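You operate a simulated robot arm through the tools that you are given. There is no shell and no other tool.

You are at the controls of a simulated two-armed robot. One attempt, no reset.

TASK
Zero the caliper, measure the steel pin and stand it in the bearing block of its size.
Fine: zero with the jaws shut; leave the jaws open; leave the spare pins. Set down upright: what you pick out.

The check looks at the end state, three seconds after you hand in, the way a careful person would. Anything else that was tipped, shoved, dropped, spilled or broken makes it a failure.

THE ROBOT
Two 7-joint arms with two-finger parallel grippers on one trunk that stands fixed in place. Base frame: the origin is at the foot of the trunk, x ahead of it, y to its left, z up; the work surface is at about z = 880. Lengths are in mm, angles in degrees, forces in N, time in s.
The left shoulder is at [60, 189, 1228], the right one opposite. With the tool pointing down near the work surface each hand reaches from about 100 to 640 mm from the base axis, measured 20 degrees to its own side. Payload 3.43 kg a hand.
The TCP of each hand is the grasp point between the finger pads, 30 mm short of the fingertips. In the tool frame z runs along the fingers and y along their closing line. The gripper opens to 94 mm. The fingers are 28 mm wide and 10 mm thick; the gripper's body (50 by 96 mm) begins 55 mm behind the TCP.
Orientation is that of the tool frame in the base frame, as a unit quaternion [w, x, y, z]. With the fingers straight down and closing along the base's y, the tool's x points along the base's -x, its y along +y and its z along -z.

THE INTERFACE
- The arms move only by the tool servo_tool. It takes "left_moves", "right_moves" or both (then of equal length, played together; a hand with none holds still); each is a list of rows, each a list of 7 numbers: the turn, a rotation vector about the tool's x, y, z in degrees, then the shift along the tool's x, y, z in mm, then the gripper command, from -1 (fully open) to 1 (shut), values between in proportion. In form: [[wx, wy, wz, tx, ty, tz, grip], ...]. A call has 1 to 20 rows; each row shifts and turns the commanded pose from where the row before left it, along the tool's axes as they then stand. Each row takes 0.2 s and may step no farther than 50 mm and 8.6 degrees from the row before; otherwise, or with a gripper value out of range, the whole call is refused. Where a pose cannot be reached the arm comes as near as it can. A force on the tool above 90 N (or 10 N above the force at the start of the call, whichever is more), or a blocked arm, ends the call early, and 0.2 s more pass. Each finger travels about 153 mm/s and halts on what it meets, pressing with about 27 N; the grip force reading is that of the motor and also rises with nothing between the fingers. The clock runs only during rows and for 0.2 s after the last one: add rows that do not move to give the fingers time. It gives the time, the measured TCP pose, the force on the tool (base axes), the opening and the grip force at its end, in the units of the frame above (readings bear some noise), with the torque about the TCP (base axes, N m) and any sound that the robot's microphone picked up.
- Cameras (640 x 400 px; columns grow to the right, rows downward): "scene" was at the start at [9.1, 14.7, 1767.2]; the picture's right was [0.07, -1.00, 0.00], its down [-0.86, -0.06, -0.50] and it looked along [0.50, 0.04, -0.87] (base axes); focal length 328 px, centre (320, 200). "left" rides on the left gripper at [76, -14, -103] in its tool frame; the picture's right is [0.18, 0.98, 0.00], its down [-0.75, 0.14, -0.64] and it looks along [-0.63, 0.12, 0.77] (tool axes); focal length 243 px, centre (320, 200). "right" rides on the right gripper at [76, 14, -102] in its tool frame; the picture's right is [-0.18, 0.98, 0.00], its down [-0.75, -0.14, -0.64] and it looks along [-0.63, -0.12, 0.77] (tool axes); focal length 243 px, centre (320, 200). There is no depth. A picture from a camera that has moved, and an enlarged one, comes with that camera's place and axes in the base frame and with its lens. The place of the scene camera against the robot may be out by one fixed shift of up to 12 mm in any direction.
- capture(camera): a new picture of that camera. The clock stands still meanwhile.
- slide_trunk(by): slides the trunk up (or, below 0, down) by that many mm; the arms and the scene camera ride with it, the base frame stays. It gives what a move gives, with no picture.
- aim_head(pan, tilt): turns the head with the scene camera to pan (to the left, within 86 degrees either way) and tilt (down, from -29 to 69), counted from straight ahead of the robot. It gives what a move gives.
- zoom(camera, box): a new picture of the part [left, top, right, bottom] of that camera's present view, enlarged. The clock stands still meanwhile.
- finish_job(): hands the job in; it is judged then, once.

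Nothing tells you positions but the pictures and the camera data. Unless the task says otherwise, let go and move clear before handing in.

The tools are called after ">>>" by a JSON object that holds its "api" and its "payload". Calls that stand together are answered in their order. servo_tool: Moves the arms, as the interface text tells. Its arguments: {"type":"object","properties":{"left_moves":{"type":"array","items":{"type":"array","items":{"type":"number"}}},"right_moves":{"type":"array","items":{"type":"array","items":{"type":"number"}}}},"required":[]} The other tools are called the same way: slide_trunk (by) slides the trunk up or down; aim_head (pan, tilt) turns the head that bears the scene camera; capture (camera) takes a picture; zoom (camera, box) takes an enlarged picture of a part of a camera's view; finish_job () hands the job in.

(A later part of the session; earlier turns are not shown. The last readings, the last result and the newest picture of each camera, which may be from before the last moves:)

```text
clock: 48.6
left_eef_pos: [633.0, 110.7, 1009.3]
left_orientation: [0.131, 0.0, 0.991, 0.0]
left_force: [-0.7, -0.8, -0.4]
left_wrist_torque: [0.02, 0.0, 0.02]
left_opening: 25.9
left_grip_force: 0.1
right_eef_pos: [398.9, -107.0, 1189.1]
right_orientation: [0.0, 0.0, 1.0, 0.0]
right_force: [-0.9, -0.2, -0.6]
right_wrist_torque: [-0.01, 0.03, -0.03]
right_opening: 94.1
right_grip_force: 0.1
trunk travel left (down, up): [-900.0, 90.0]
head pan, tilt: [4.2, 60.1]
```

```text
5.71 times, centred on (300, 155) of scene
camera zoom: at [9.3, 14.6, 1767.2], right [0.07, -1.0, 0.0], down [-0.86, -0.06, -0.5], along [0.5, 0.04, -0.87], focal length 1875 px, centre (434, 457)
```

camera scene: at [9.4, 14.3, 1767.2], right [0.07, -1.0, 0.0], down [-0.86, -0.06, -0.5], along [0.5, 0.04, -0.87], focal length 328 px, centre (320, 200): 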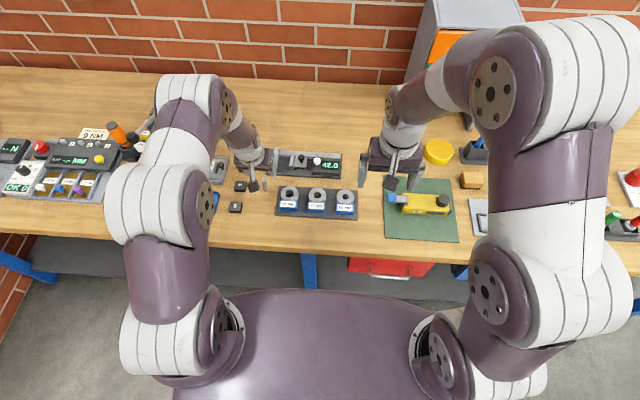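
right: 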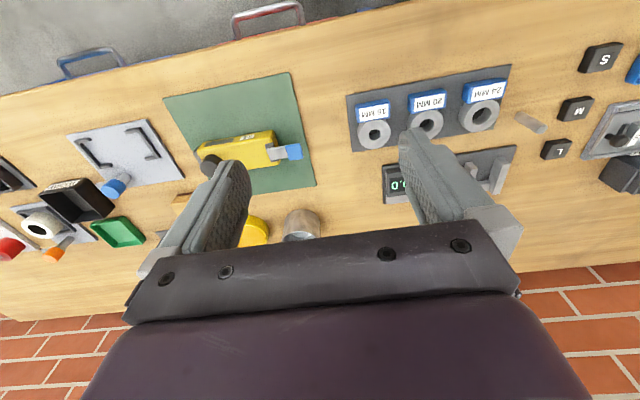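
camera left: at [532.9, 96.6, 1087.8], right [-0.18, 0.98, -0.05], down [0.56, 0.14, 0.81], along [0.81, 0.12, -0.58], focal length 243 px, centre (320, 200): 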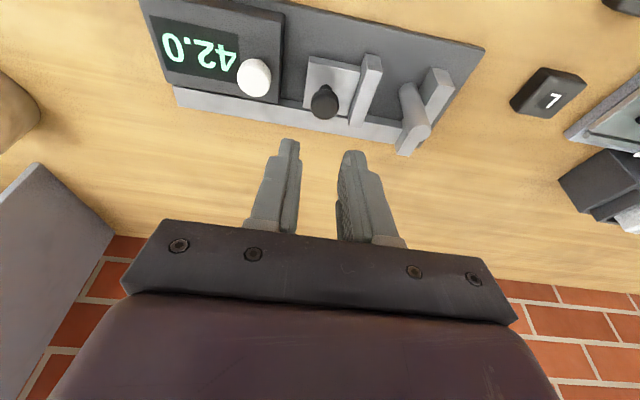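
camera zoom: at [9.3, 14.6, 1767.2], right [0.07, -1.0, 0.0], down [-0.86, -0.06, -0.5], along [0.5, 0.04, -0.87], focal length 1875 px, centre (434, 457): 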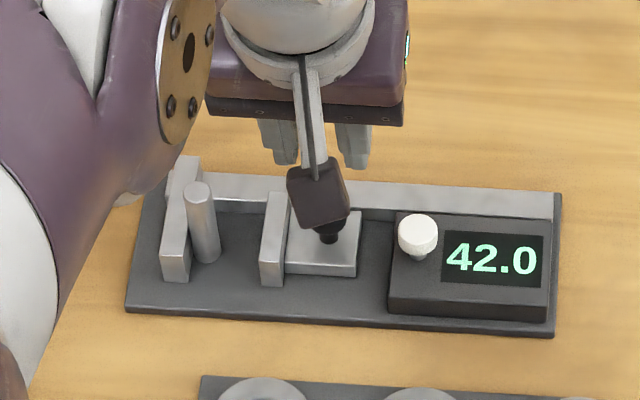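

Jaws are open at 42.0 and the pin stands free by the fixed jaw. Before fetching it, I'll move the right arm aside for clearance and take the left hand over the blocks to locate the 16 mm bore accurately.

>>> {"api": "servo_tool", "payload": {"right_moves": [[0, 0, 0, 12, -30, -4, -1], [0, 0, 0, 12, -30, -4, -1], [0, 0, 0, 12, -30, -4, -1], [0, 0, 0, 12, -30, -4, -1], [0, 0, 0, 12, -30, -4, -1], [0, 0, 0, 0, 0, 0, -1]]}}

>>> {"api": "capture", "payload": {"camera": "scene"}}

```text
clock: 50.0
left_eef_pos: [633.4, 111.8, 1008.0]
left_orientation: [0.13, 0.0, 0.992, 0.0]
left_force: [0.6, -0.2, -0.3]
left_wrist_torque: [0.01, 0.02, -0.05]
left_opening: 25.8
left_grip_force: 0.1
right_eef_pos: [337.5, -256.0, 1208.1]
right_orientation: [0.0, 0.0, 1.0, 0.0]
right_force: [0.2, 1.1, -0.2]
right_wrist_torque: [0.01, 0.02, 0.02]
right_opening: 94.1
right_grip_force: 0.1
trunk travel left (down, up): [-900.0, 90.0]
head pan, tilt: [4.2, 60.1]
```

```text
taken
camera scene: at [9.6, 15.3, 1767.2], right [0.07, -1.0, 0.0], down [-0.86, -0.06, -0.5], along [0.5, 0.04, -0.87], focal length 328 px, centre (320, 200)
```

scene: 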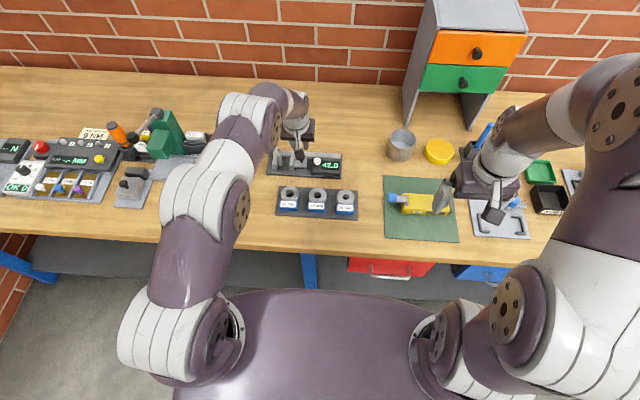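

>>> {"api": "servo_tool", "payload": {"left_moves": [[0, 0, 0, 22.6, -26.2, -6.9, 0.2], [0, 0, 0, 22.6, -26.2, -6.9, 0.0], [0, 0, 0, 22.6, -26.2, -6.9, -0.28], [0, 0, 0, 22.6, -26.2, -6.9, -0.28], [0, 0, 0, 22.6, -26.2, -6.9, -0.28], [0, 0, 0, 0, 0, 0, -0.28], [0, 0, 0, 0, 0, 0, -0.28]]}}

>>> {"api": "capture", "payload": {"camera": "left"}}

>>> {"api": "zoom", "payload": {"camera": "left", "box": [220, 60, 440, 200]}}

>>> {"api": "zoom", "payload": {"camera": "scene", "box": [270, 170, 370, 230]}}

```text
clock: 51.6
left_eef_pos: [517.3, -22.6, 1014.1]
left_orientation: [0.131, 0.0, 0.991, 0.0]
left_force: [0.5, 0.5, -1.2]
left_wrist_torque: [-0.03, 0.0, 0.01]
left_opening: 60.0
left_grip_force: 0.1
right_eef_pos: [337.7, -256.3, 1208.4]
right_orientation: [0.0, 0.0, 1.0, 0.0]
right_force: [0.8, 0.9, 0.4]
right_wrist_torque: [-0.03, 0.03, -0.05]
right_opening: 93.8
right_grip_force: 0.1
trunk travel left (down, up): [-900.0, 90.0]
head pan, tilt: [4.2, 60.1]
```

```text
taken
camera left: at [416.6, -37.1, 1092.8], right [-0.18, 0.98, -0.05], down [0.56, 0.14, 0.82], along [0.81, 0.12, -0.58], focal length 243 px, centre (320, 200)
```

left: 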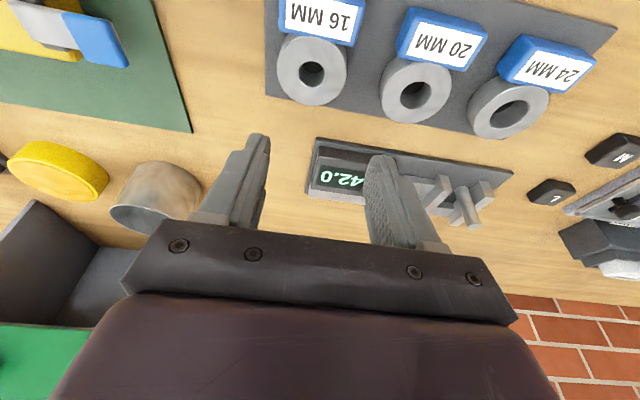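

```text
2.86 times, centred on (330, 130) of left
camera zoom: at [416.6, -37.1, 1092.8], right [-0.18, 0.98, -0.05], down [0.56, 0.14, 0.82], along [0.81, 0.12, -0.58], focal length 693 px, centre (291, 400)
```

zoom: 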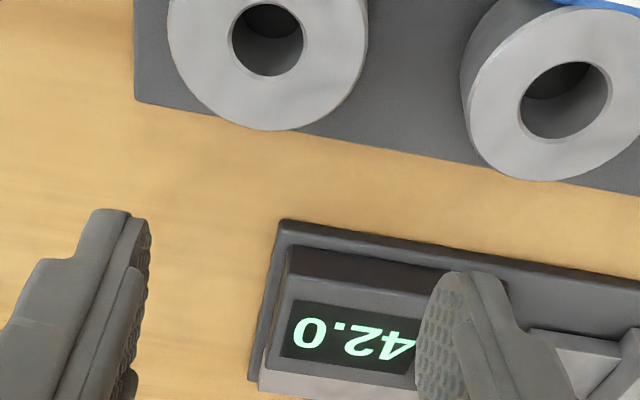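

```text
6.40 times, centred on (320, 200) of scene
camera zoom: at [9.1, 14.6, 1767.2], right [0.07, -1.0, 0.0], down [-0.86, -0.06, -0.5], along [0.5, 0.04, -0.87], focal length 2100 px, centre (320, 200)
```

zoom: 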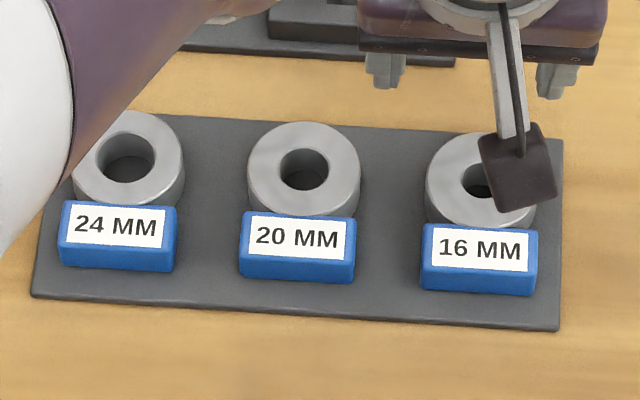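

The 16 mm bore appears near (513, −35) with its rim at z≈906–910. I'll take a second view from further back to triangulate it.

>>> {"api": "servo_tool", "payload": {"left_moves": [[0, 0, 0, 27, -9, -7.2, -0.28], [0, 0, 0, 27, -9, -7.2, -0.28], [0, 0, 0, 0, 0, 0, -0.28], [0, 0, 0, 0, 0, 0, -0.28]]}}

>>> {"api": "capture", "payload": {"camera": "left"}}

>>> {"api": "zoom", "payload": {"camera": "left", "box": [220, 60, 440, 200]}}

>>> {"api": "zoom", "payload": {"camera": "scene", "box": [270, 170, 370, 230]}}

```text
clock: 52.6
left_eef_pos: [460.3, -39.1, 1011.9]
left_orientation: [0.13, 0.0, 0.991, 0.0]
left_force: [-0.4, 0.4, -0.8]
left_wrist_torque: [0.0, 0.02, -0.01]
left_opening: 60.3
left_grip_force: 0.0
right_eef_pos: [337.8, -256.2, 1209.6]
right_orientation: [0.0, 0.0, 1.0, 0.001]
right_force: [-0.9, -1.0, 0.0]
right_wrist_torque: [-0.01, -0.02, 0.04]
right_opening: 94.1
right_grip_force: 0.1
trunk travel left (down, up): [-900.0, 90.0]
head pan, tilt: [4.2, 60.1]
```

```text
taken
camera left: at [359.6, -52.3, 1091.8], right [-0.18, 0.98, -0.05], down [0.56, 0.14, 0.82], along [0.81, 0.12, -0.58], focal length 243 px, centre (320, 200)
```

left: 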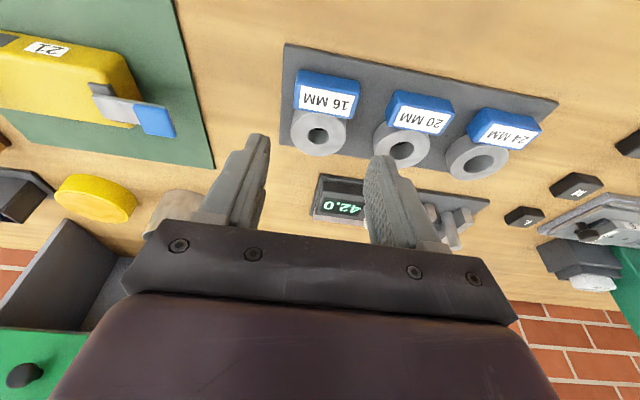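

```text
2.86 times, centred on (330, 130) of left
camera zoom: at [359.6, -52.3, 1091.8], right [-0.18, 0.98, -0.05], down [0.56, 0.14, 0.82], along [0.81, 0.12, -0.58], focal length 693 px, centre (291, 400)
```

zoom: 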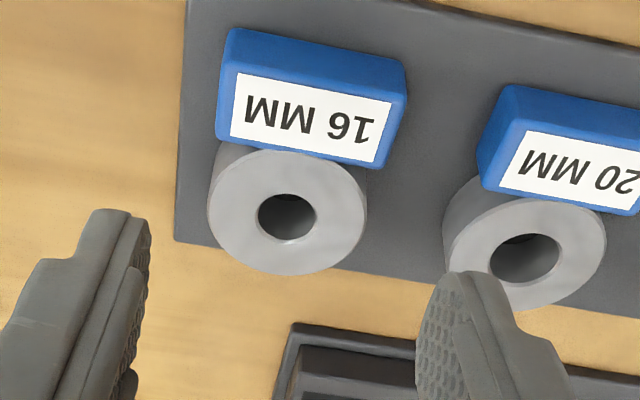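

```text
6.40 times, centred on (320, 200) of scene
camera zoom: at [9.2, 14.5, 1767.2], right [0.07, -1.0, 0.0], down [-0.86, -0.06, -0.5], along [0.5, 0.04, -0.87], focal length 2100 px, centre (320, 200)
```

zoom: 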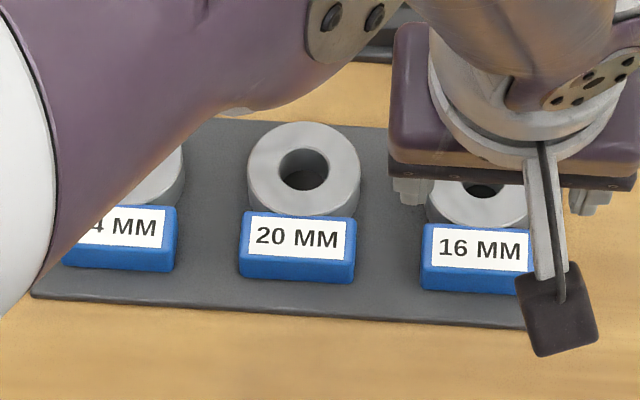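

Triangulated: the 16 mm bore centre is at (512.4, −35.2), rim z≈910, bore about 18–20 mm at the rim. Now back to the pin, which should be at about (630.5, 181.4).

>>> {"api": "servo_tool", "payload": {"left_moves": [[0, 0, 0, -22.84, 31.5, 6.12, -0.28], [0, 0, 0, -22.84, 31.5, 6.12, 0.0], [0, 0, 0, -22.84, 31.5, 6.12, 0.2], [0, 0, 0, -22.84, 31.5, 6.12, 0.35], [0, 0, 0, -22.84, 31.5, 6.12, 0.35], [0, 0, 0, -22.84, 31.5, 6.12, 0.35], [0, 0, 0, -22.84, 31.5, 6.12, 0.35], [0, 0, 0, 0, 0, 0, 0.35], [0, 0, 0, 0, 0, 0, 0.35]]}}

>>> {"api": "capture", "payload": {"camera": "left"}}

>>> {"api": "zoom", "payload": {"camera": "left", "box": [230, 60, 450, 200]}}

>>> {"api": "zoom", "payload": {"camera": "scene", "box": [250, 120, 350, 190]}}

```text
clock: 54.6
left_eef_pos: [626.1, 182.0, 1013.4]
left_orientation: [0.131, 0.001, 0.991, 0.0]
left_force: [0.3, -0.6, 0.1]
left_wrist_torque: [0.02, -0.01, 0.01]
left_opening: 30.5
left_grip_force: 0.0
right_eef_pos: [337.6, -256.3, 1207.4]
right_orientation: [0.001, 0.0, 1.0, 0.0]
right_force: [-0.2, -1.1, 0.2]
right_wrist_torque: [0.0, 0.0, -0.01]
right_opening: 94.2
right_grip_force: 0.1
trunk travel left (down, up): [-900.0, 90.0]
head pan, tilt: [4.2, 60.1]
```

```text
taken
camera left: at [525.1, 168.2, 1092.4], right [-0.18, 0.98, -0.05], down [0.56, 0.14, 0.82], along [0.81, 0.12, -0.58], focal length 243 px, centre (320, 200)
```

left: 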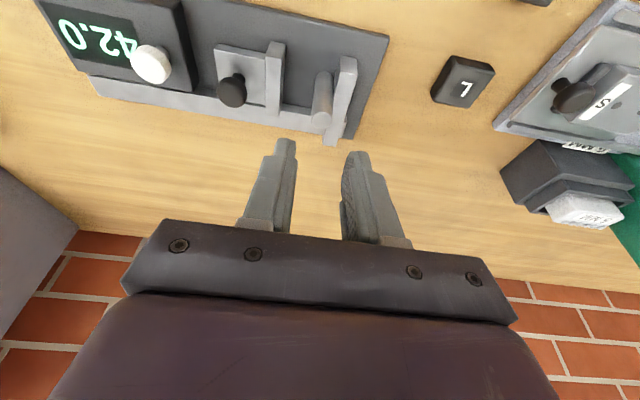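

```text
2.86 times, centred on (340, 130) of left
camera zoom: at [525.1, 168.2, 1092.4], right [-0.18, 0.98, -0.05], down [0.56, 0.14, 0.82], along [0.81, 0.12, -0.58], focal length 693 px, centre (263, 400)
```

zoom: 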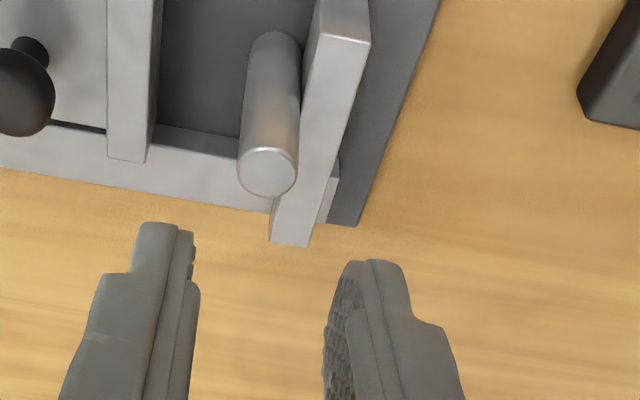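

```text
5.71 times, centred on (300, 155) of scene
camera zoom: at [8.8, 14.3, 1767.2], right [0.07, -1.0, 0.0], down [-0.86, -0.06, -0.5], along [0.5, 0.04, -0.87], focal length 1875 px, centre (434, 457)
```

zoom: 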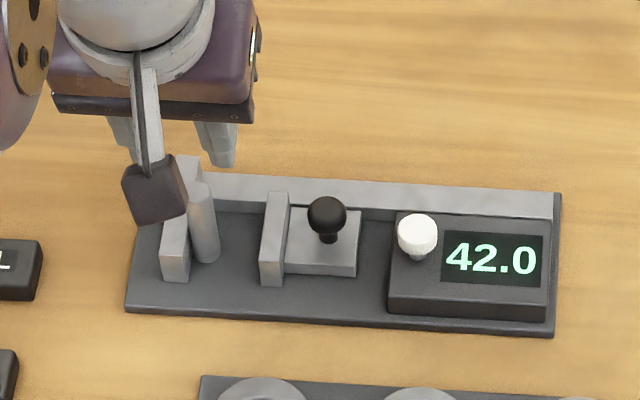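

The pin is at about (630.5, 181). Descending around its top, keeping the fingertips above the jaw tops.

>>> {"api": "servo_tool", "payload": {"left_moves": [[0, 0, 0, 2.26, -0.14, 8.27, 0.35], [0, 0, 0, 2.26, -0.14, 8.27, 0.35], [0, 0, 0, 2.26, -0.14, 8.27, 0.35], [0, 0, 0, 2.26, -0.14, 8.27, 0.35], [0, 0, 0, 2.26, -0.14, 8.27, 0.35], [0, 0, 0, 2.26, -0.14, 8.27, 0.35], [0, 0, 0, 2.26, -0.14, 8.27, 0.35], [0, 0, 0, 0, 0, 0, 0.35], [0, 0, 0, 0, 0, 0, 0.35]]}}

>>> {"api": "zoom", "payload": {"camera": "left", "box": [210, 80, 430, 220]}}

```text
clock: 56.6
left_eef_pos: [626.4, 181.8, 951.6]
left_orientation: [0.131, 0.0, 0.991, 0.0]
left_force: [0.4, -0.7, 0.1]
left_wrist_torque: [0.01, -0.01, 0.03]
left_opening: 30.4
left_grip_force: 0.0
right_eef_pos: [337.1, -255.5, 1209.3]
right_orientation: [0.0, 0.0, 1.0, 0.0]
right_force: [0.3, 0.2, -0.1]
right_wrist_torque: [0.0, -0.01, 0.01]
right_opening: 93.7
right_grip_force: 0.0
trunk travel left (down, up): [-900.0, 90.0]
head pan, tilt: [4.2, 60.1]
```

```text
2.86 times, centred on (320, 150) of left
camera zoom: at [525.4, 167.9, 1031.0], right [-0.18, 0.98, -0.05], down [0.56, 0.14, 0.82], along [0.81, 0.12, -0.58], focal length 693 px, centre (320, 343)
```

zoom: 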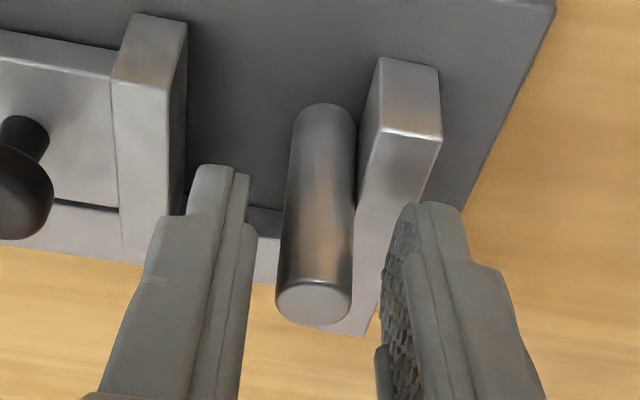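

>>> {"api": "servo_tool", "payload": {"left_moves": [[0, 0, 0, -0.6, -0.8, -2.2, 0.35], [0, 0, 0, 0, 0, 0, 0.35], [0, 0, 0, 0, 0, 0, 0.5], [0, 0, 0, 0, 0, 0, 0.58], [0, 0, 0, 0, 0, 0, 0.64], [0, 0, 0, 0, 0, 0, 0.7], [0, 0, 0, 0, 0, 0, 0.9], [0, 0, 0, 0, 0, 0, 0.9]]}}

>>> {"api": "zoom", "payload": {"camera": "left", "box": [210, 80, 430, 220]}}

>>> {"api": "zoom", "payload": {"camera": "scene", "box": [250, 120, 350, 190]}}

```text
clock: 58.4
left_eef_pos: [625.9, 181.5, 954.0]
left_orientation: [0.13, 0.0, 0.991, 0.0]
left_force: [0.3, 0.0, -0.3]
left_wrist_torque: [-0.03, 0.0, 0.01]
left_opening: 14.7
left_grip_force: 27.1
right_eef_pos: [337.7, -255.9, 1207.1]
right_orientation: [0.0, 0.001, 1.0, 0.0]
right_force: [0.0, -0.1, -0.3]
right_wrist_torque: [-0.01, -0.01, 0.02]
right_opening: 93.9
right_grip_force: 0.1
trunk travel left (down, up): [-900.0, 90.0]
head pan, tilt: [4.2, 60.1]
```

```text
2.86 times, centred on (320, 150) of left
camera zoom: at [524.7, 167.3, 1033.0], right [-0.18, 0.98, -0.05], down [0.56, 0.14, 0.82], along [0.81, 0.12, -0.58], focal length 693 px, centre (320, 343)
```

zoom: 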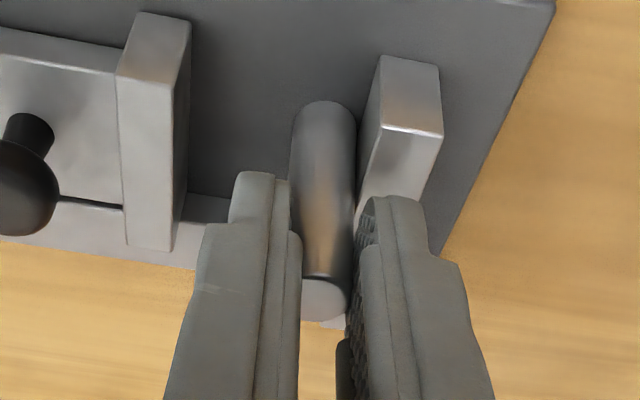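

```text
5.71 times, centred on (300, 155) of scene
camera zoom: at [9.1, 14.6, 1767.2], right [0.07, -1.0, 0.0], down [-0.86, -0.06, -0.5], along [0.5, 0.04, -0.87], focal length 1875 px, centre (434, 457)
```

zoom: 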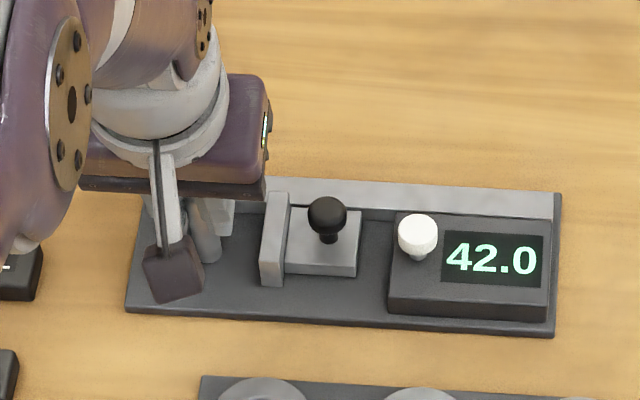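

The pin is gripped again. I'll ease it off the fixed jaw, lift 60 mm, and carry it over the 16 mm block at height.

>>> {"api": "servo_tool", "payload": {"left_moves": [[0, 0, 0, 0, -1.0, 0, 0.9], [0, 0, 0, -2.6, 0, -9.7, 0.9], [0, 0, 0, -5.2, 0, -19.3, 0.9], [0, 0, 0, -5.2, 0, -19.3, 0.9], [0, 0, 0, -2.6, 0, -9.7, 0.9], [0, 0, 0, 16.3, -30.7, -4.37, 0.9], [0, 0, 0, 16.3, -30.7, -4.37, 0.9], [0, 0, 0, 16.3, -30.7, -4.37, 0.9], [0, 0, 0, 16.3, -30.7, -4.37, 0.9], [0, 0, 0, 16.3, -30.7, -4.37, 0.9], [0, 0, 0, 16.3, -30.7, -4.37, 0.9], [0, 0, 0, 16.3, -30.7, -4.37, 0.9], [0, 0, 0, 0, 0, 0, 0.9], [0, 0, 0, 0, 0, 0, 0.9]]}}

>>> {"api": "capture", "payload": {"camera": "left"}}

>>> {"api": "zoom", "payload": {"camera": "left", "box": [220, 40, 440, 180]}}

>>> {"api": "capture", "payload": {"camera": "scene"}}

```text
clock: 61.4
left_eef_pos: [502.8, -34.1, 1013.7]
left_orientation: [0.131, 0.0, 0.991, 0.001]
left_force: [0.2, 0.6, -1.5]
left_wrist_torque: [0.03, 0.01, 0.0]
left_opening: 14.7
left_grip_force: 27.6
right_eef_pos: [338.7, -255.9, 1208.9]
right_orientation: [0.001, -0.001, 1.0, 0.0]
right_force: [-0.7, 1.4, 0.1]
right_wrist_torque: [0.0, 0.01, -0.03]
right_opening: 94.2
right_grip_force: 0.0
trunk travel left (down, up): [-900.0, 90.0]
head pan, tilt: [4.2, 60.1]
```

```text
taken
camera left: at [401.3, -48.1, 1092.6], right [-0.18, 0.98, -0.05], down [0.56, 0.14, 0.81], along [0.81, 0.12, -0.58], focal length 243 px, centre (320, 200)
```

left: 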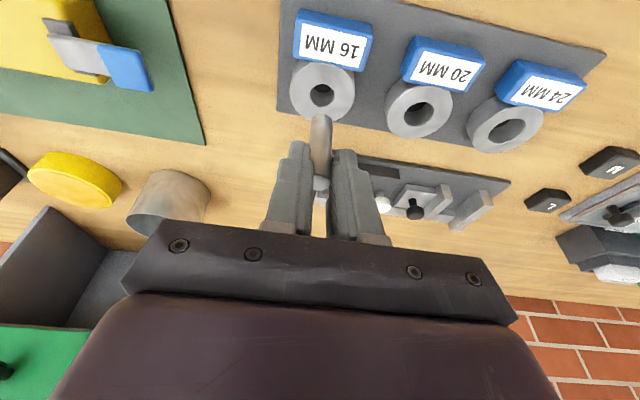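

```text
2.86 times, centred on (330, 110) of left
camera zoom: at [401.3, -48.1, 1092.6], right [-0.18, 0.98, -0.05], down [0.56, 0.14, 0.81], along [0.81, 0.12, -0.58], focal length 693 px, centre (291, 457)
```

zoom: 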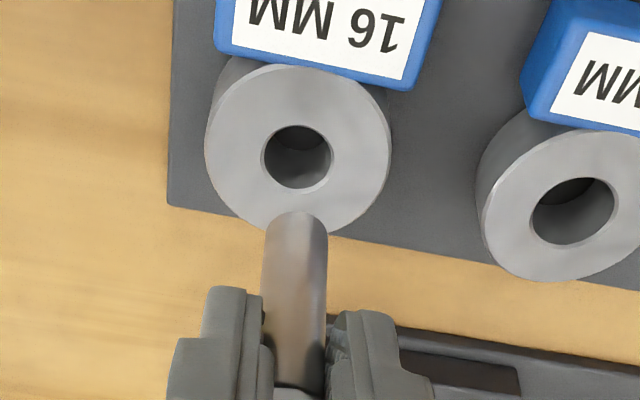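

```text
taken
camera scene: at [9.3, 14.8, 1767.2], right [0.07, -1.0, 0.0], down [-0.86, -0.06, -0.5], along [0.5, 0.04, -0.87], focal length 328 px, centre (320, 200)
```

scene: 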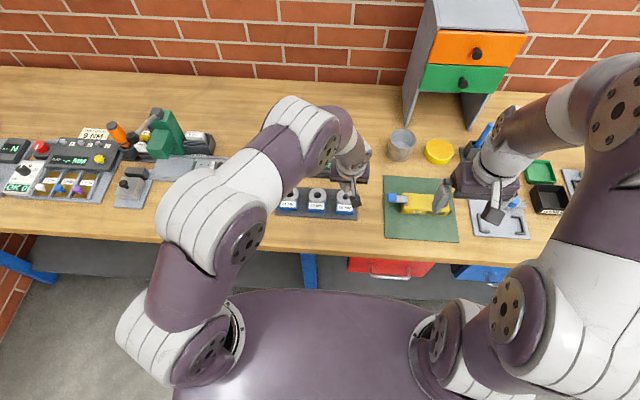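

The measured hand position is 5 mm short in x, so I'll correct to put the pin axis over (512.5, −35.2) and lower the pin tip to a few mm above the rim.

>>> {"api": "servo_tool", "payload": {"left_moves": [[0, 0, 0, 1.1, -0.28, 9.0, 0.9], [0, 0, 0, 1.1, -0.28, 9.0, 0.9], [0, 0, 0, 1.1, -0.28, 9.0, 0.9], [0, 0, 0, 0.9, -0.28, 7.5, 0.9], [0, 0, 0, 0, 0, 0, 0.9], [0, 0, 0, 0, 0, 0, 0.9]]}}

>>> {"api": "zoom", "payload": {"camera": "left", "box": [220, 60, 440, 200]}}

>>> {"api": "zoom", "payload": {"camera": "scene", "box": [300, 160, 380, 220]}}

```text
clock: 62.8
left_eef_pos: [510.0, -35.8, 979.0]
left_orientation: [0.131, 0.002, 0.991, 0.0]
left_force: [-1.1, -0.1, -1.1]
left_wrist_torque: [-0.01, 0.01, -0.02]
left_opening: 14.8
left_grip_force: 27.4
right_eef_pos: [337.5, -255.5, 1208.5]
right_orientation: [0.0, 0.0, 1.0, 0.0]
right_force: [-0.7, 0.5, -0.7]
right_wrist_torque: [0.03, -0.02, -0.01]
right_opening: 93.9
right_grip_force: 0.0
trunk travel left (down, up): [-900.0, 90.0]
head pan, tilt: [4.2, 60.1]
```

```text
2.86 times, centred on (330, 130) of left
camera zoom: at [408.9, -49.6, 1058.1], right [-0.18, 0.98, -0.05], down [0.56, 0.14, 0.82], along [0.81, 0.12, -0.58], focal length 693 px, centre (291, 400)
```

zoom: 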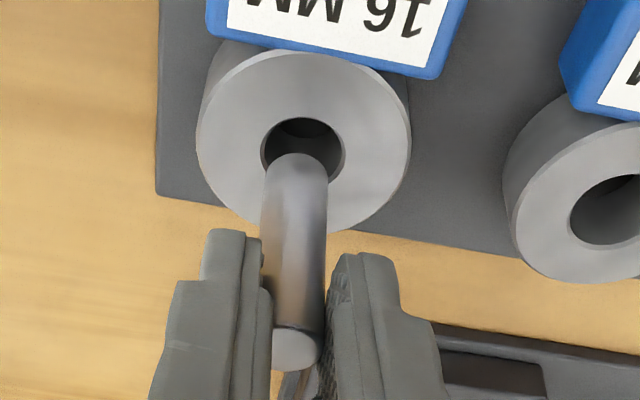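

```text
6.67 times, centred on (340, 190) of scene
camera zoom: at [9.1, 14.4, 1767.2], right [0.07, -1.0, 0.0], down [-0.86, -0.06, -0.5], along [0.5, 0.04, -0.87], focal length 2187 px, centre (187, 267)
```

zoom: 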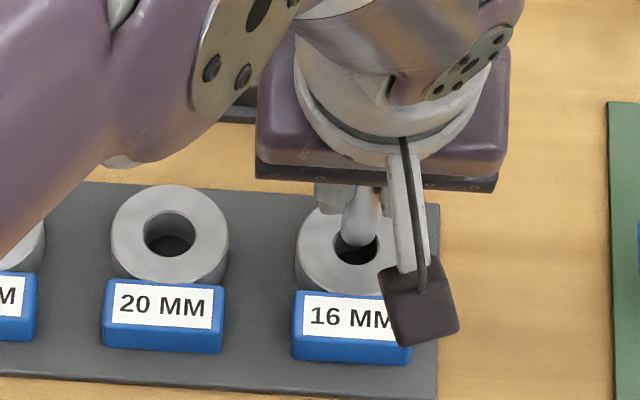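

The pin tip is about 2 mm too far in x and 0.7 mm off in y relative to the bore. I'll correct and check again before inserting.

>>> {"api": "servo_tool", "payload": {"left_moves": [[0, 0, 0, 2.1, 0.7, -0.2, 0.9], [0, 0, 0, 0, 0, 0, 0.9], [0, 0, 0, 0, 0, 0, 0.9]]}}

>>> {"api": "zoom", "payload": {"camera": "left", "box": [270, 80, 370, 150]}}

>>> {"api": "zoom", "payload": {"camera": "scene", "box": [320, 175, 370, 210]}}

```text
clock: 63.6
left_eef_pos: [508.0, -34.3, 978.9]
left_orientation: [0.131, 0.001, 0.991, -0.001]
left_force: [-0.1, 0.1, -0.8]
left_wrist_torque: [0.0, -0.01, 0.04]
left_opening: 15.2
left_grip_force: 26.7
right_eef_pos: [338.2, -256.2, 1208.8]
right_orientation: [0.0, 0.0, 1.0, 0.0]
right_force: [0.3, 0.2, 0.4]
right_wrist_torque: [-0.01, -0.01, -0.02]
right_opening: 93.7
right_grip_force: 0.0
trunk travel left (down, up): [-900.0, 90.0]
head pan, tilt: [4.2, 60.1]
```

```text
5.71 times, centred on (320, 115) of left
camera zoom: at [407.5, -49.3, 1058.2], right [-0.18, 0.98, -0.05], down [0.56, 0.14, 0.81], along [0.81, 0.12, -0.58], focal length 1386 px, centre (320, 686)
```

zoom: 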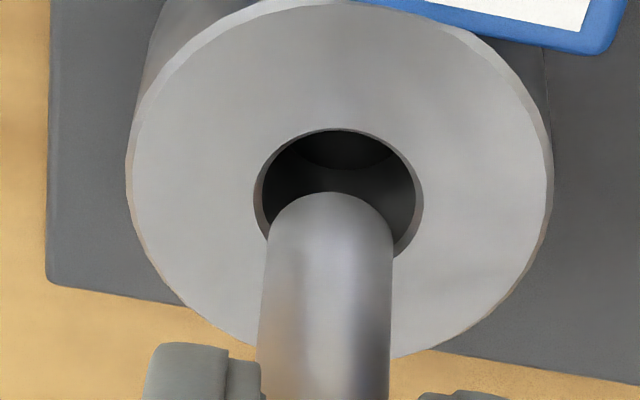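

```text
11.43 times, centred on (345, 192) of scene
camera zoom: at [9.4, 14.5, 1767.2], right [0.07, -1.0, 0.0], down [-0.86, -0.06, -0.5], along [0.5, 0.04, -0.87], focal length 3750 px, centre (34, 286)
```

zoom: 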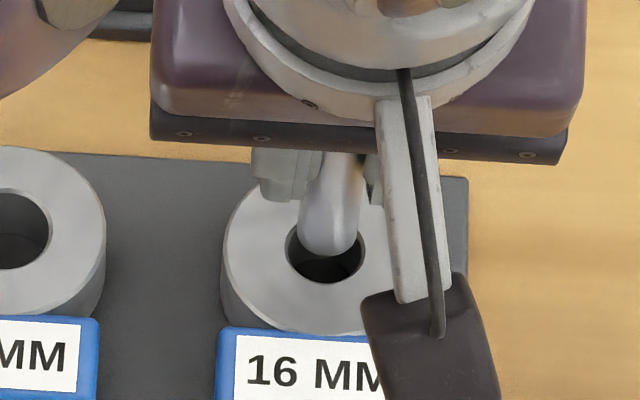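

At high zoom the bore is ~18 mm with a chamfer to ~21 mm; both cameras show the pin tip about 2.6 mm too far in +x and ~0.6 mm short in y. I'll correct that and recheck.

>>> {"api": "servo_tool", "payload": {"left_moves": [[0, 0, 0, 2.5, 0.6, -0.67, 0.9], [0, 0, 0, 0, 0, 0, 0.9], [0, 0, 0, 0, 0, 0, 0.9]]}}

>>> {"api": "zoom", "payload": {"camera": "left", "box": [270, 80, 370, 150]}}

>>> {"api": "zoom", "payload": {"camera": "scene", "box": [320, 175, 370, 210]}}

```text
clock: 64.4
left_eef_pos: [505.9, -35.3, 980.1]
left_orientation: [0.131, 0.0, 0.991, 0.0]
left_force: [-0.8, 0.4, -1.4]
left_wrist_torque: [-0.01, 0.03, 0.02]
left_opening: 14.8
left_grip_force: 27.4
right_eef_pos: [338.1, -255.1, 1208.6]
right_orientation: [0.0, 0.0, 1.0, -0.001]
right_force: [0.4, -0.5, 0.4]
right_wrist_torque: [0.01, 0.01, 0.01]
right_opening: 94.0
right_grip_force: 0.1
trunk travel left (down, up): [-900.0, 90.0]
head pan, tilt: [4.2, 60.1]
```

```text
5.71 times, centred on (320, 115) of left
camera zoom: at [405.1, -48.5, 1059.3], right [-0.18, 0.98, -0.05], down [0.56, 0.14, 0.81], along [0.81, 0.12, -0.58], focal length 1386 px, centre (320, 686)
```

zoom: 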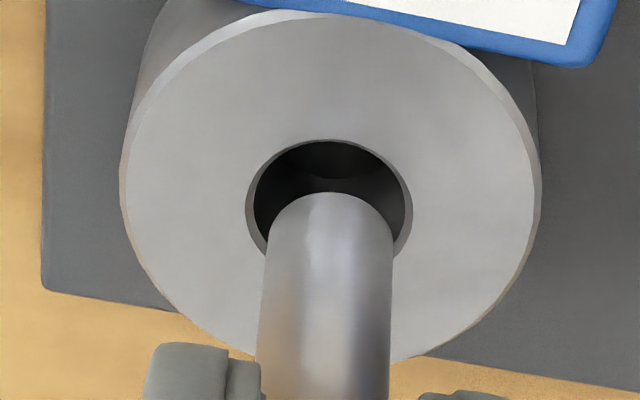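

```text
11.43 times, centred on (345, 192) of scene
camera zoom: at [9.3, 14.5, 1767.2], right [0.07, -1.0, 0.0], down [-0.86, -0.06, -0.5], along [0.5, 0.04, -0.87], focal length 3750 px, centre (34, 286)
```

zoom: 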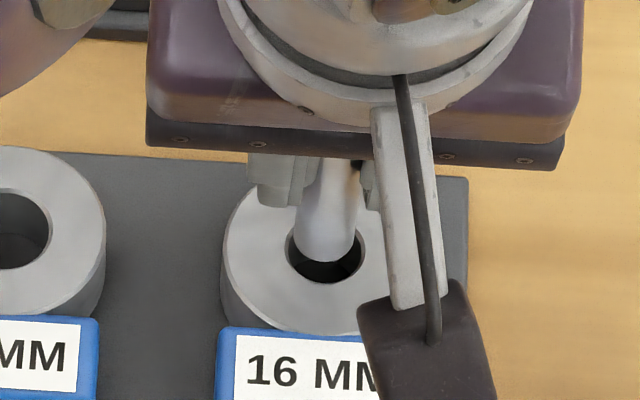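

Both views now put the pin within ~0.5 mm of the bore axis. I'll lower it 10 mm gently and check force and alignment.

>>> {"api": "servo_tool", "payload": {"left_moves": [[0, 0, 0, 0.6, -0.4, 1.3, 0.9], [0, 0, 0, 0.37, 0, 1.38, 0.9], [0, 0, 0, 0.37, 0, 1.38, 0.9], [0, 0, 0, 0.37, 0, 1.38, 0.9], [0, 0, 0, 0.37, 0, 1.38, 0.9], [0, 0, 0, 0.37, 0, 1.38, 0.9], [0, 0, 0, 0.37, 0, 1.38, 0.9], [0, 0, 0, 0, 0, 0, 0.9]]}}

>>> {"api": "zoom", "payload": {"camera": "left", "box": [270, 90, 370, 160]}}

>>> {"api": "zoom", "payload": {"camera": "scene", "box": [320, 175, 370, 210]}}

```text
clock: 66.2
left_eef_pos: [506.7, -34.5, 971.6]
left_orientation: [0.132, 0.001, 0.991, -0.002]
left_force: [1.0, 2.3, 20.8]
left_wrist_torque: [0.16, -0.4, 0.05]
left_opening: 15.1
left_grip_force: 26.9
right_eef_pos: [336.5, -255.7, 1208.4]
right_orientation: [0.002, 0.0, 1.0, 0.001]
right_force: [1.1, 1.3, 0.2]
right_wrist_torque: [-0.02, -0.03, 0.02]
right_opening: 93.8
right_grip_force: 0.0
trunk travel left (down, up): [-900.0, 90.0]
head pan, tilt: [4.2, 60.1]
```

```text
5.71 times, centred on (320, 125) of left
camera zoom: at [405.7, -48.0, 1049.9], right [-0.18, 0.98, -0.05], down [0.56, 0.14, 0.82], along [0.81, 0.12, -0.57], focal length 1386 px, centre (320, 629)
```

zoom: 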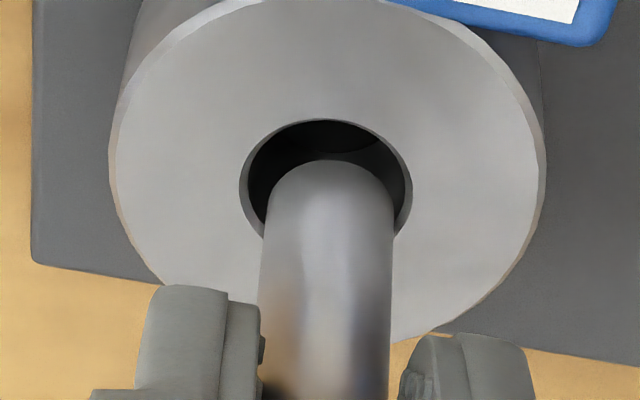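

```text
11.43 times, centred on (345, 192) of scene
camera zoom: at [6.2, 15.2, 1767.3], right [0.07, -1.0, 0.0], down [-0.86, -0.06, -0.5], along [0.5, 0.04, -0.87], focal length 3750 px, centre (34, 286)
```

zoom: 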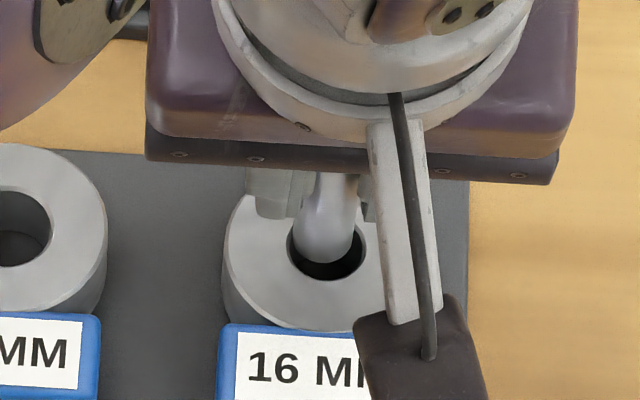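

Contact at 20.8 N with the torque pointing to the +x side of the rim: the pin is still slightly too far in +x. I'll lift 4 mm, shift −1.4 mm in x, and look at the pin in the grip.

>>> {"api": "servo_tool", "payload": {"left_moves": [[0, 0, 0, -1.04, 0, -3.86, 0.9], [0, 0, 0, 1.35, -0.4, -0.36, 0.9], [0, 0, 0, 0, 0, 0, 0.9], [0, 0, 0, 0, 0, 0, 0.9]]}}

>>> {"api": "zoom", "payload": {"camera": "left", "box": [220, 60, 440, 200]}}

>>> {"api": "zoom", "payload": {"camera": "left", "box": [270, 80, 370, 150]}}

>>> {"api": "zoom", "payload": {"camera": "scene", "box": [320, 175, 370, 210]}}

```text
clock: 67.2
left_eef_pos: [504.7, -35.4, 972.5]
left_orientation: [0.13, -0.001, 0.991, 0.0]
left_force: [-0.5, -0.1, -1.0]
left_wrist_torque: [0.0, 0.0, 0.0]
left_opening: 14.9
left_grip_force: 26.7
right_eef_pos: [338.5, -255.6, 1209.5]
right_orientation: [0.0, 0.0, 1.0, 0.0]
right_force: [-0.3, -0.3, 0.8]
right_wrist_torque: [-0.01, -0.02, -0.02]
right_opening: 93.9
right_grip_force: 0.0
trunk travel left (down, up): [-900.0, 90.0]
head pan, tilt: [4.2, 60.1]
```

```text
2.86 times, centred on (330, 130) of left
camera zoom: at [404.3, -49.2, 1052.3], right [-0.18, 0.98, -0.05], down [0.56, 0.14, 0.81], along [0.81, 0.12, -0.58], focal length 693 px, centre (291, 400)
```

zoom: 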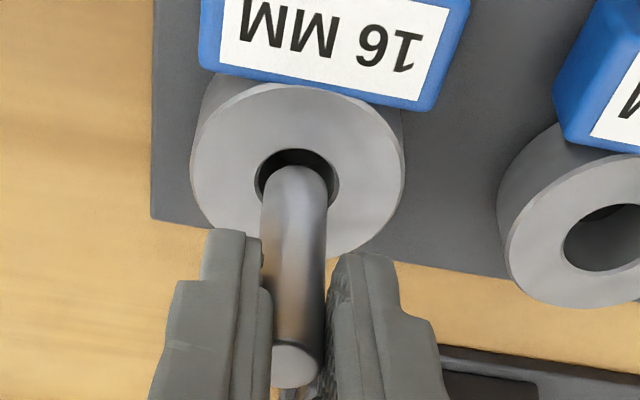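

```text
5.71 times, centred on (320, 115) of left
camera zoom: at [404.3, -49.2, 1052.3], right [-0.18, 0.98, -0.05], down [0.56, 0.14, 0.81], along [0.81, 0.12, -0.58], focal length 1386 px, centre (320, 686)
```

zoom: 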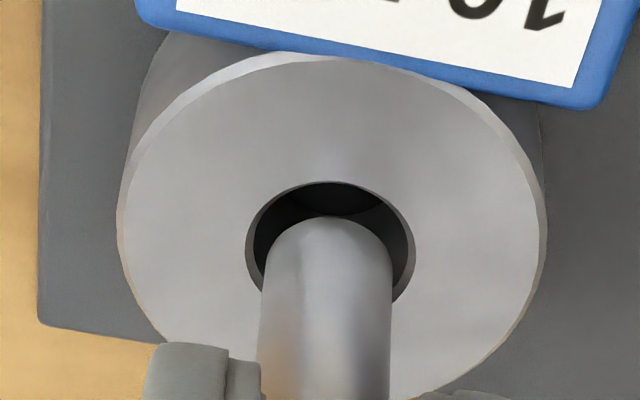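

```text
11.43 times, centred on (345, 192) of scene
camera zoom: at [9.5, 14.4, 1767.2], right [0.07, -1.0, 0.0], down [-0.86, -0.06, -0.5], along [0.5, 0.04, -0.87], focal length 3750 px, centre (34, 286)
```

zoom: 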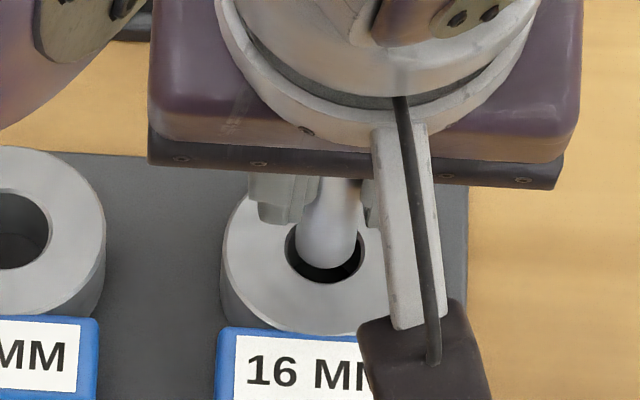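

The pin slid up ~3.5 mm in the grip at contact but stayed upright; both views now agree it's within ~0.5 mm of the bore. A small trim and then a slow 5 mm descent.

>>> {"api": "servo_tool", "payload": {"left_moves": [[0, 0, 0, 0.4, 0.3, -0.1, 0.9], [0, 0, 0, 0.26, 0, 0.97, 0.9], [0, 0, 0, 0.26, 0, 0.97, 0.9], [0, 0, 0, 0.26, 0, 0.97, 0.9], [0, 0, 0, 0.26, 0, 0.97, 0.9], [0, 0, 0, 0, 0, 0, 0.9]]}}

>>> {"api": "zoom", "payload": {"camera": "left", "box": [270, 80, 370, 150]}}

>>> {"api": "zoom", "payload": {"camera": "scene", "box": [320, 175, 370, 210]}}

```text
clock: 68.6
left_eef_pos: [506.0, -35.0, 969.4]
left_orientation: [0.13, 0.001, 0.992, 0.0]
left_force: [-0.6, 0.3, -0.5]
left_wrist_torque: [-0.03, 0.01, 0.0]
left_opening: 15.3
left_grip_force: 26.9
right_eef_pos: [337.5, -255.8, 1208.2]
right_orientation: [0.0, 0.0, 1.0, 0.001]
right_force: [0.0, 0.4, 0.1]
right_wrist_torque: [0.04, 0.01, 0.0]
right_opening: 94.0
right_grip_force: 0.0
trunk travel left (down, up): [-900.0, 90.0]
head pan, tilt: [4.2, 60.1]
```

```text
5.71 times, centred on (320, 115) of left
camera zoom: at [404.0, -48.5, 1048.8], right [-0.18, 0.98, -0.05], down [0.56, 0.14, 0.81], along [0.81, 0.12, -0.58], focal length 1386 px, centre (320, 686)
```

zoom: 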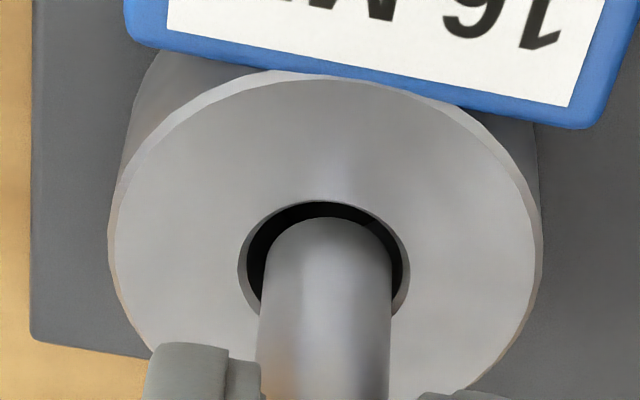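

```text
11.43 times, centred on (345, 192) of scene
camera zoom: at [9.2, 14.5, 1767.2], right [0.07, -1.0, 0.0], down [-0.86, -0.06, -0.5], along [0.5, 0.04, -0.87], focal length 3750 px, centre (34, 286)
```

zoom: 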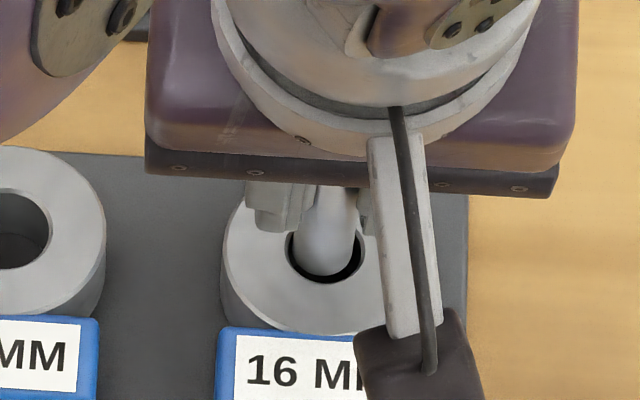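

Concentric in both views and no contact force. Continuing down slowly into the bore.

>>> {"api": "servo_tool", "payload": {"left_moves": [[0, 0, 0, 0.26, 0, 0.97, 0.9], [0, 0, 0, 0.26, 0, 0.97, 0.9], [0, 0, 0, 0.26, 0, 0.97, 0.9], [0, 0, 0, 0.26, 0, 0.97, 0.9], [0, 0, 0, 0.26, 0, 0.97, 0.9], [0, 0, 0, 0, 0, 0, 0.9]]}}

>>> {"api": "zoom", "payload": {"camera": "left", "box": [270, 90, 370, 160]}}

>>> {"api": "zoom", "payload": {"camera": "scene", "box": [320, 175, 370, 210]}}

```text
clock: 70.0
left_eef_pos: [505.3, -33.6, 965.4]
left_orientation: [0.13, 0.0, 0.991, 0.001]
left_force: [0.2, -0.2, -0.7]
left_wrist_torque: [0.02, -0.01, -0.02]
left_opening: 15.2
left_grip_force: 26.6
right_eef_pos: [338.0, -256.0, 1208.1]
right_orientation: [-0.001, 0.0, 1.0, 0.0]
right_force: [0.0, -0.1, -0.4]
right_wrist_torque: [0.02, -0.03, 0.03]
right_opening: 93.6
right_grip_force: 0.0
trunk travel left (down, up): [-900.0, 90.0]
head pan, tilt: [4.2, 60.1]
```

```text
5.71 times, centred on (320, 125) of left
camera zoom: at [403.6, -48.5, 1044.0], right [-0.18, 0.98, -0.05], down [0.56, 0.14, 0.82], along [0.81, 0.12, -0.58], focal length 1386 px, centre (320, 629)
```

zoom: 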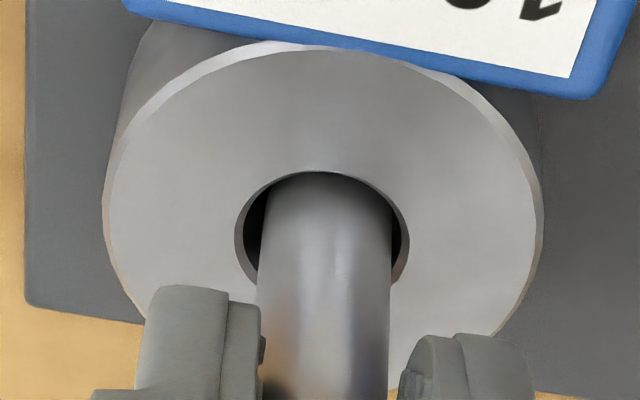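

```text
11.43 times, centred on (345, 192) of scene
camera zoom: at [9.2, 14.5, 1767.2], right [0.07, -1.0, 0.0], down [-0.86, -0.06, -0.5], along [0.5, 0.04, -0.87], focal length 3750 px, centre (34, 286)
```

zoom: 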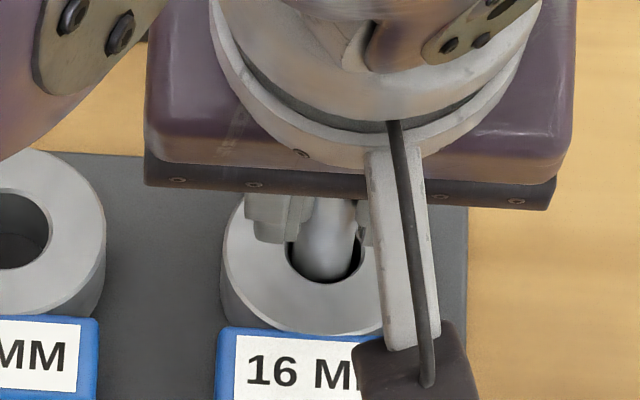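

>>> {"api": "servo_tool", "payload": {"left_moves": [[0, 0, 0, 0, -0.5, 0, 0.9], [0, 0, 0, 0.39, 0, 1.45, 0.9], [0, 0, 0, 0.39, 0, 1.45, 0.9], [0, 0, 0, 0.39, 0, 1.45, 0.9], [0, 0, 0, 0.39, 0, 1.45, 0.9], [0, 0, 0, 0.39, 0, 1.45, 0.9], [0, 0, 0, 0.39, 0, 1.45, 0.9], [0, 0, 0, 0, 0, 0, 0.9]]}}

>>> {"api": "zoom", "payload": {"camera": "left", "box": [220, 60, 440, 200]}}

>>> {"api": "zoom", "payload": {"camera": "scene", "box": [320, 175, 370, 210]}}

```text
clock: 71.8
left_eef_pos: [504.0, -36.4, 954.2]
left_orientation: [0.13, -0.001, 0.992, 0.0]
left_force: [1.2, 0.5, -1.7]
left_wrist_torque: [0.0, 0.01, 0.0]
left_opening: 15.2
left_grip_force: 26.9
right_eef_pos: [337.3, -256.5, 1208.8]
right_orientation: [0.001, 0.001, 1.0, 0.0]
right_force: [0.2, 0.5, -0.5]
right_wrist_torque: [0.0, 0.01, -0.01]
right_opening: 93.4
right_grip_force: 0.0
trunk travel left (down, up): [-900.0, 90.0]
head pan, tilt: [4.2, 60.1]
```

```text
2.86 times, centred on (330, 130) of left
camera zoom: at [404.3, -50.0, 1034.5], right [-0.18, 0.98, -0.05], down [0.56, 0.14, 0.82], along [0.81, 0.12, -0.58], focal length 693 px, centre (291, 400)
```

zoom: 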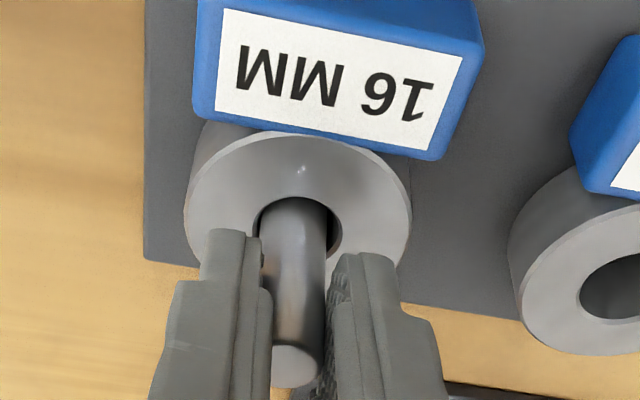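

```text
11.43 times, centred on (345, 192) of scene
camera zoom: at [9.2, 14.5, 1767.2], right [0.07, -1.0, 0.0], down [-0.86, -0.06, -0.5], along [0.5, 0.04, -0.87], focal length 3750 px, centre (34, 286)
```

zoom: 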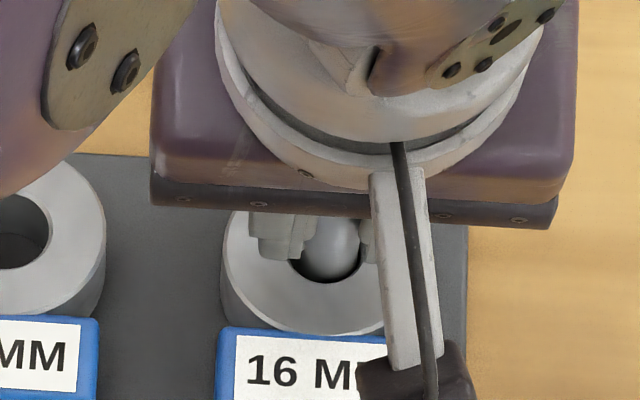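

>>> {"api": "servo_tool", "payload": {"left_moves": [[0, 0, 0, 0, 0.8, 0, 0.9], [0, 0, 0, 0.26, 0, 0.97, 0.9], [0, 0, 0, 0.26, 0, 0.97, 0.9], [0, 0, 0, 0.26, 0, 0.97, 0.9], [0, 0, 0, 0, 0, 0, 0.9]]}}

>>> {"api": "zoom", "payload": {"camera": "left", "box": [220, 60, 440, 200]}}

```text
clock: 73.0
left_eef_pos: [506.2, -34.6, 951.4]
left_orientation: [0.13, -0.001, 0.991, 0.0]
left_force: [-0.3, -0.1, -1.2]
left_wrist_torque: [0.03, 0.0, 0.04]
left_opening: 15.0
left_grip_force: 26.9
right_eef_pos: [338.7, -255.9, 1208.7]
right_orientation: [0.0, 0.0, 1.0, 0.0]
right_force: [1.0, 0.4, 0.0]
right_wrist_torque: [0.02, 0.03, 0.01]
right_opening: 94.1
right_grip_force: 0.0
trunk travel left (down, up): [-900.0, 90.0]
head pan, tilt: [4.2, 60.1]
```

```text
2.86 times, centred on (330, 130) of left
camera zoom: at [404.5, -48.3, 1030.9], right [-0.18, 0.98, -0.05], down [0.56, 0.14, 0.82], along [0.81, 0.12, -0.58], focal length 693 px, centre (291, 400)
```

zoom: 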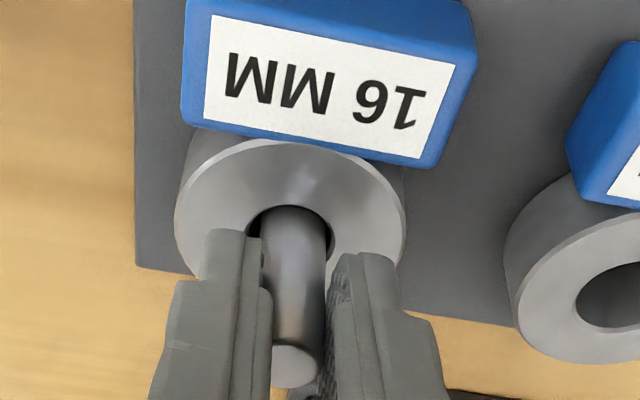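

>>> {"api": "servo_tool", "payload": {"left_moves": [[0, 0, 0, 0.26, 0, 0.97, 0.9], [0, 0, 0, 0.26, 0, 0.97, 0.9], [0, 0, 0, 0, 0, 0, 0.9]]}}

```text
clock: 73.8
left_eef_pos: [503.4, -34.5, 950.4]
left_orientation: [0.131, 0.002, 0.991, 0.0]
left_force: [-0.1, 0.4, -0.4]
left_wrist_torque: [0.0, 0.01, -0.01]
left_opening: 15.1
left_grip_force: 26.7
right_eef_pos: [337.5, -256.9, 1208.1]
right_orientation: [0.0, 0.0, 1.0, 0.0]
right_force: [0.5, 0.4, -0.1]
right_wrist_torque: [0.01, -0.02, -0.01]
right_opening: 93.9
right_grip_force: 0.0
trunk travel left (down, up): [-900.0, 90.0]
head pan, tilt: [4.2, 60.1]
```

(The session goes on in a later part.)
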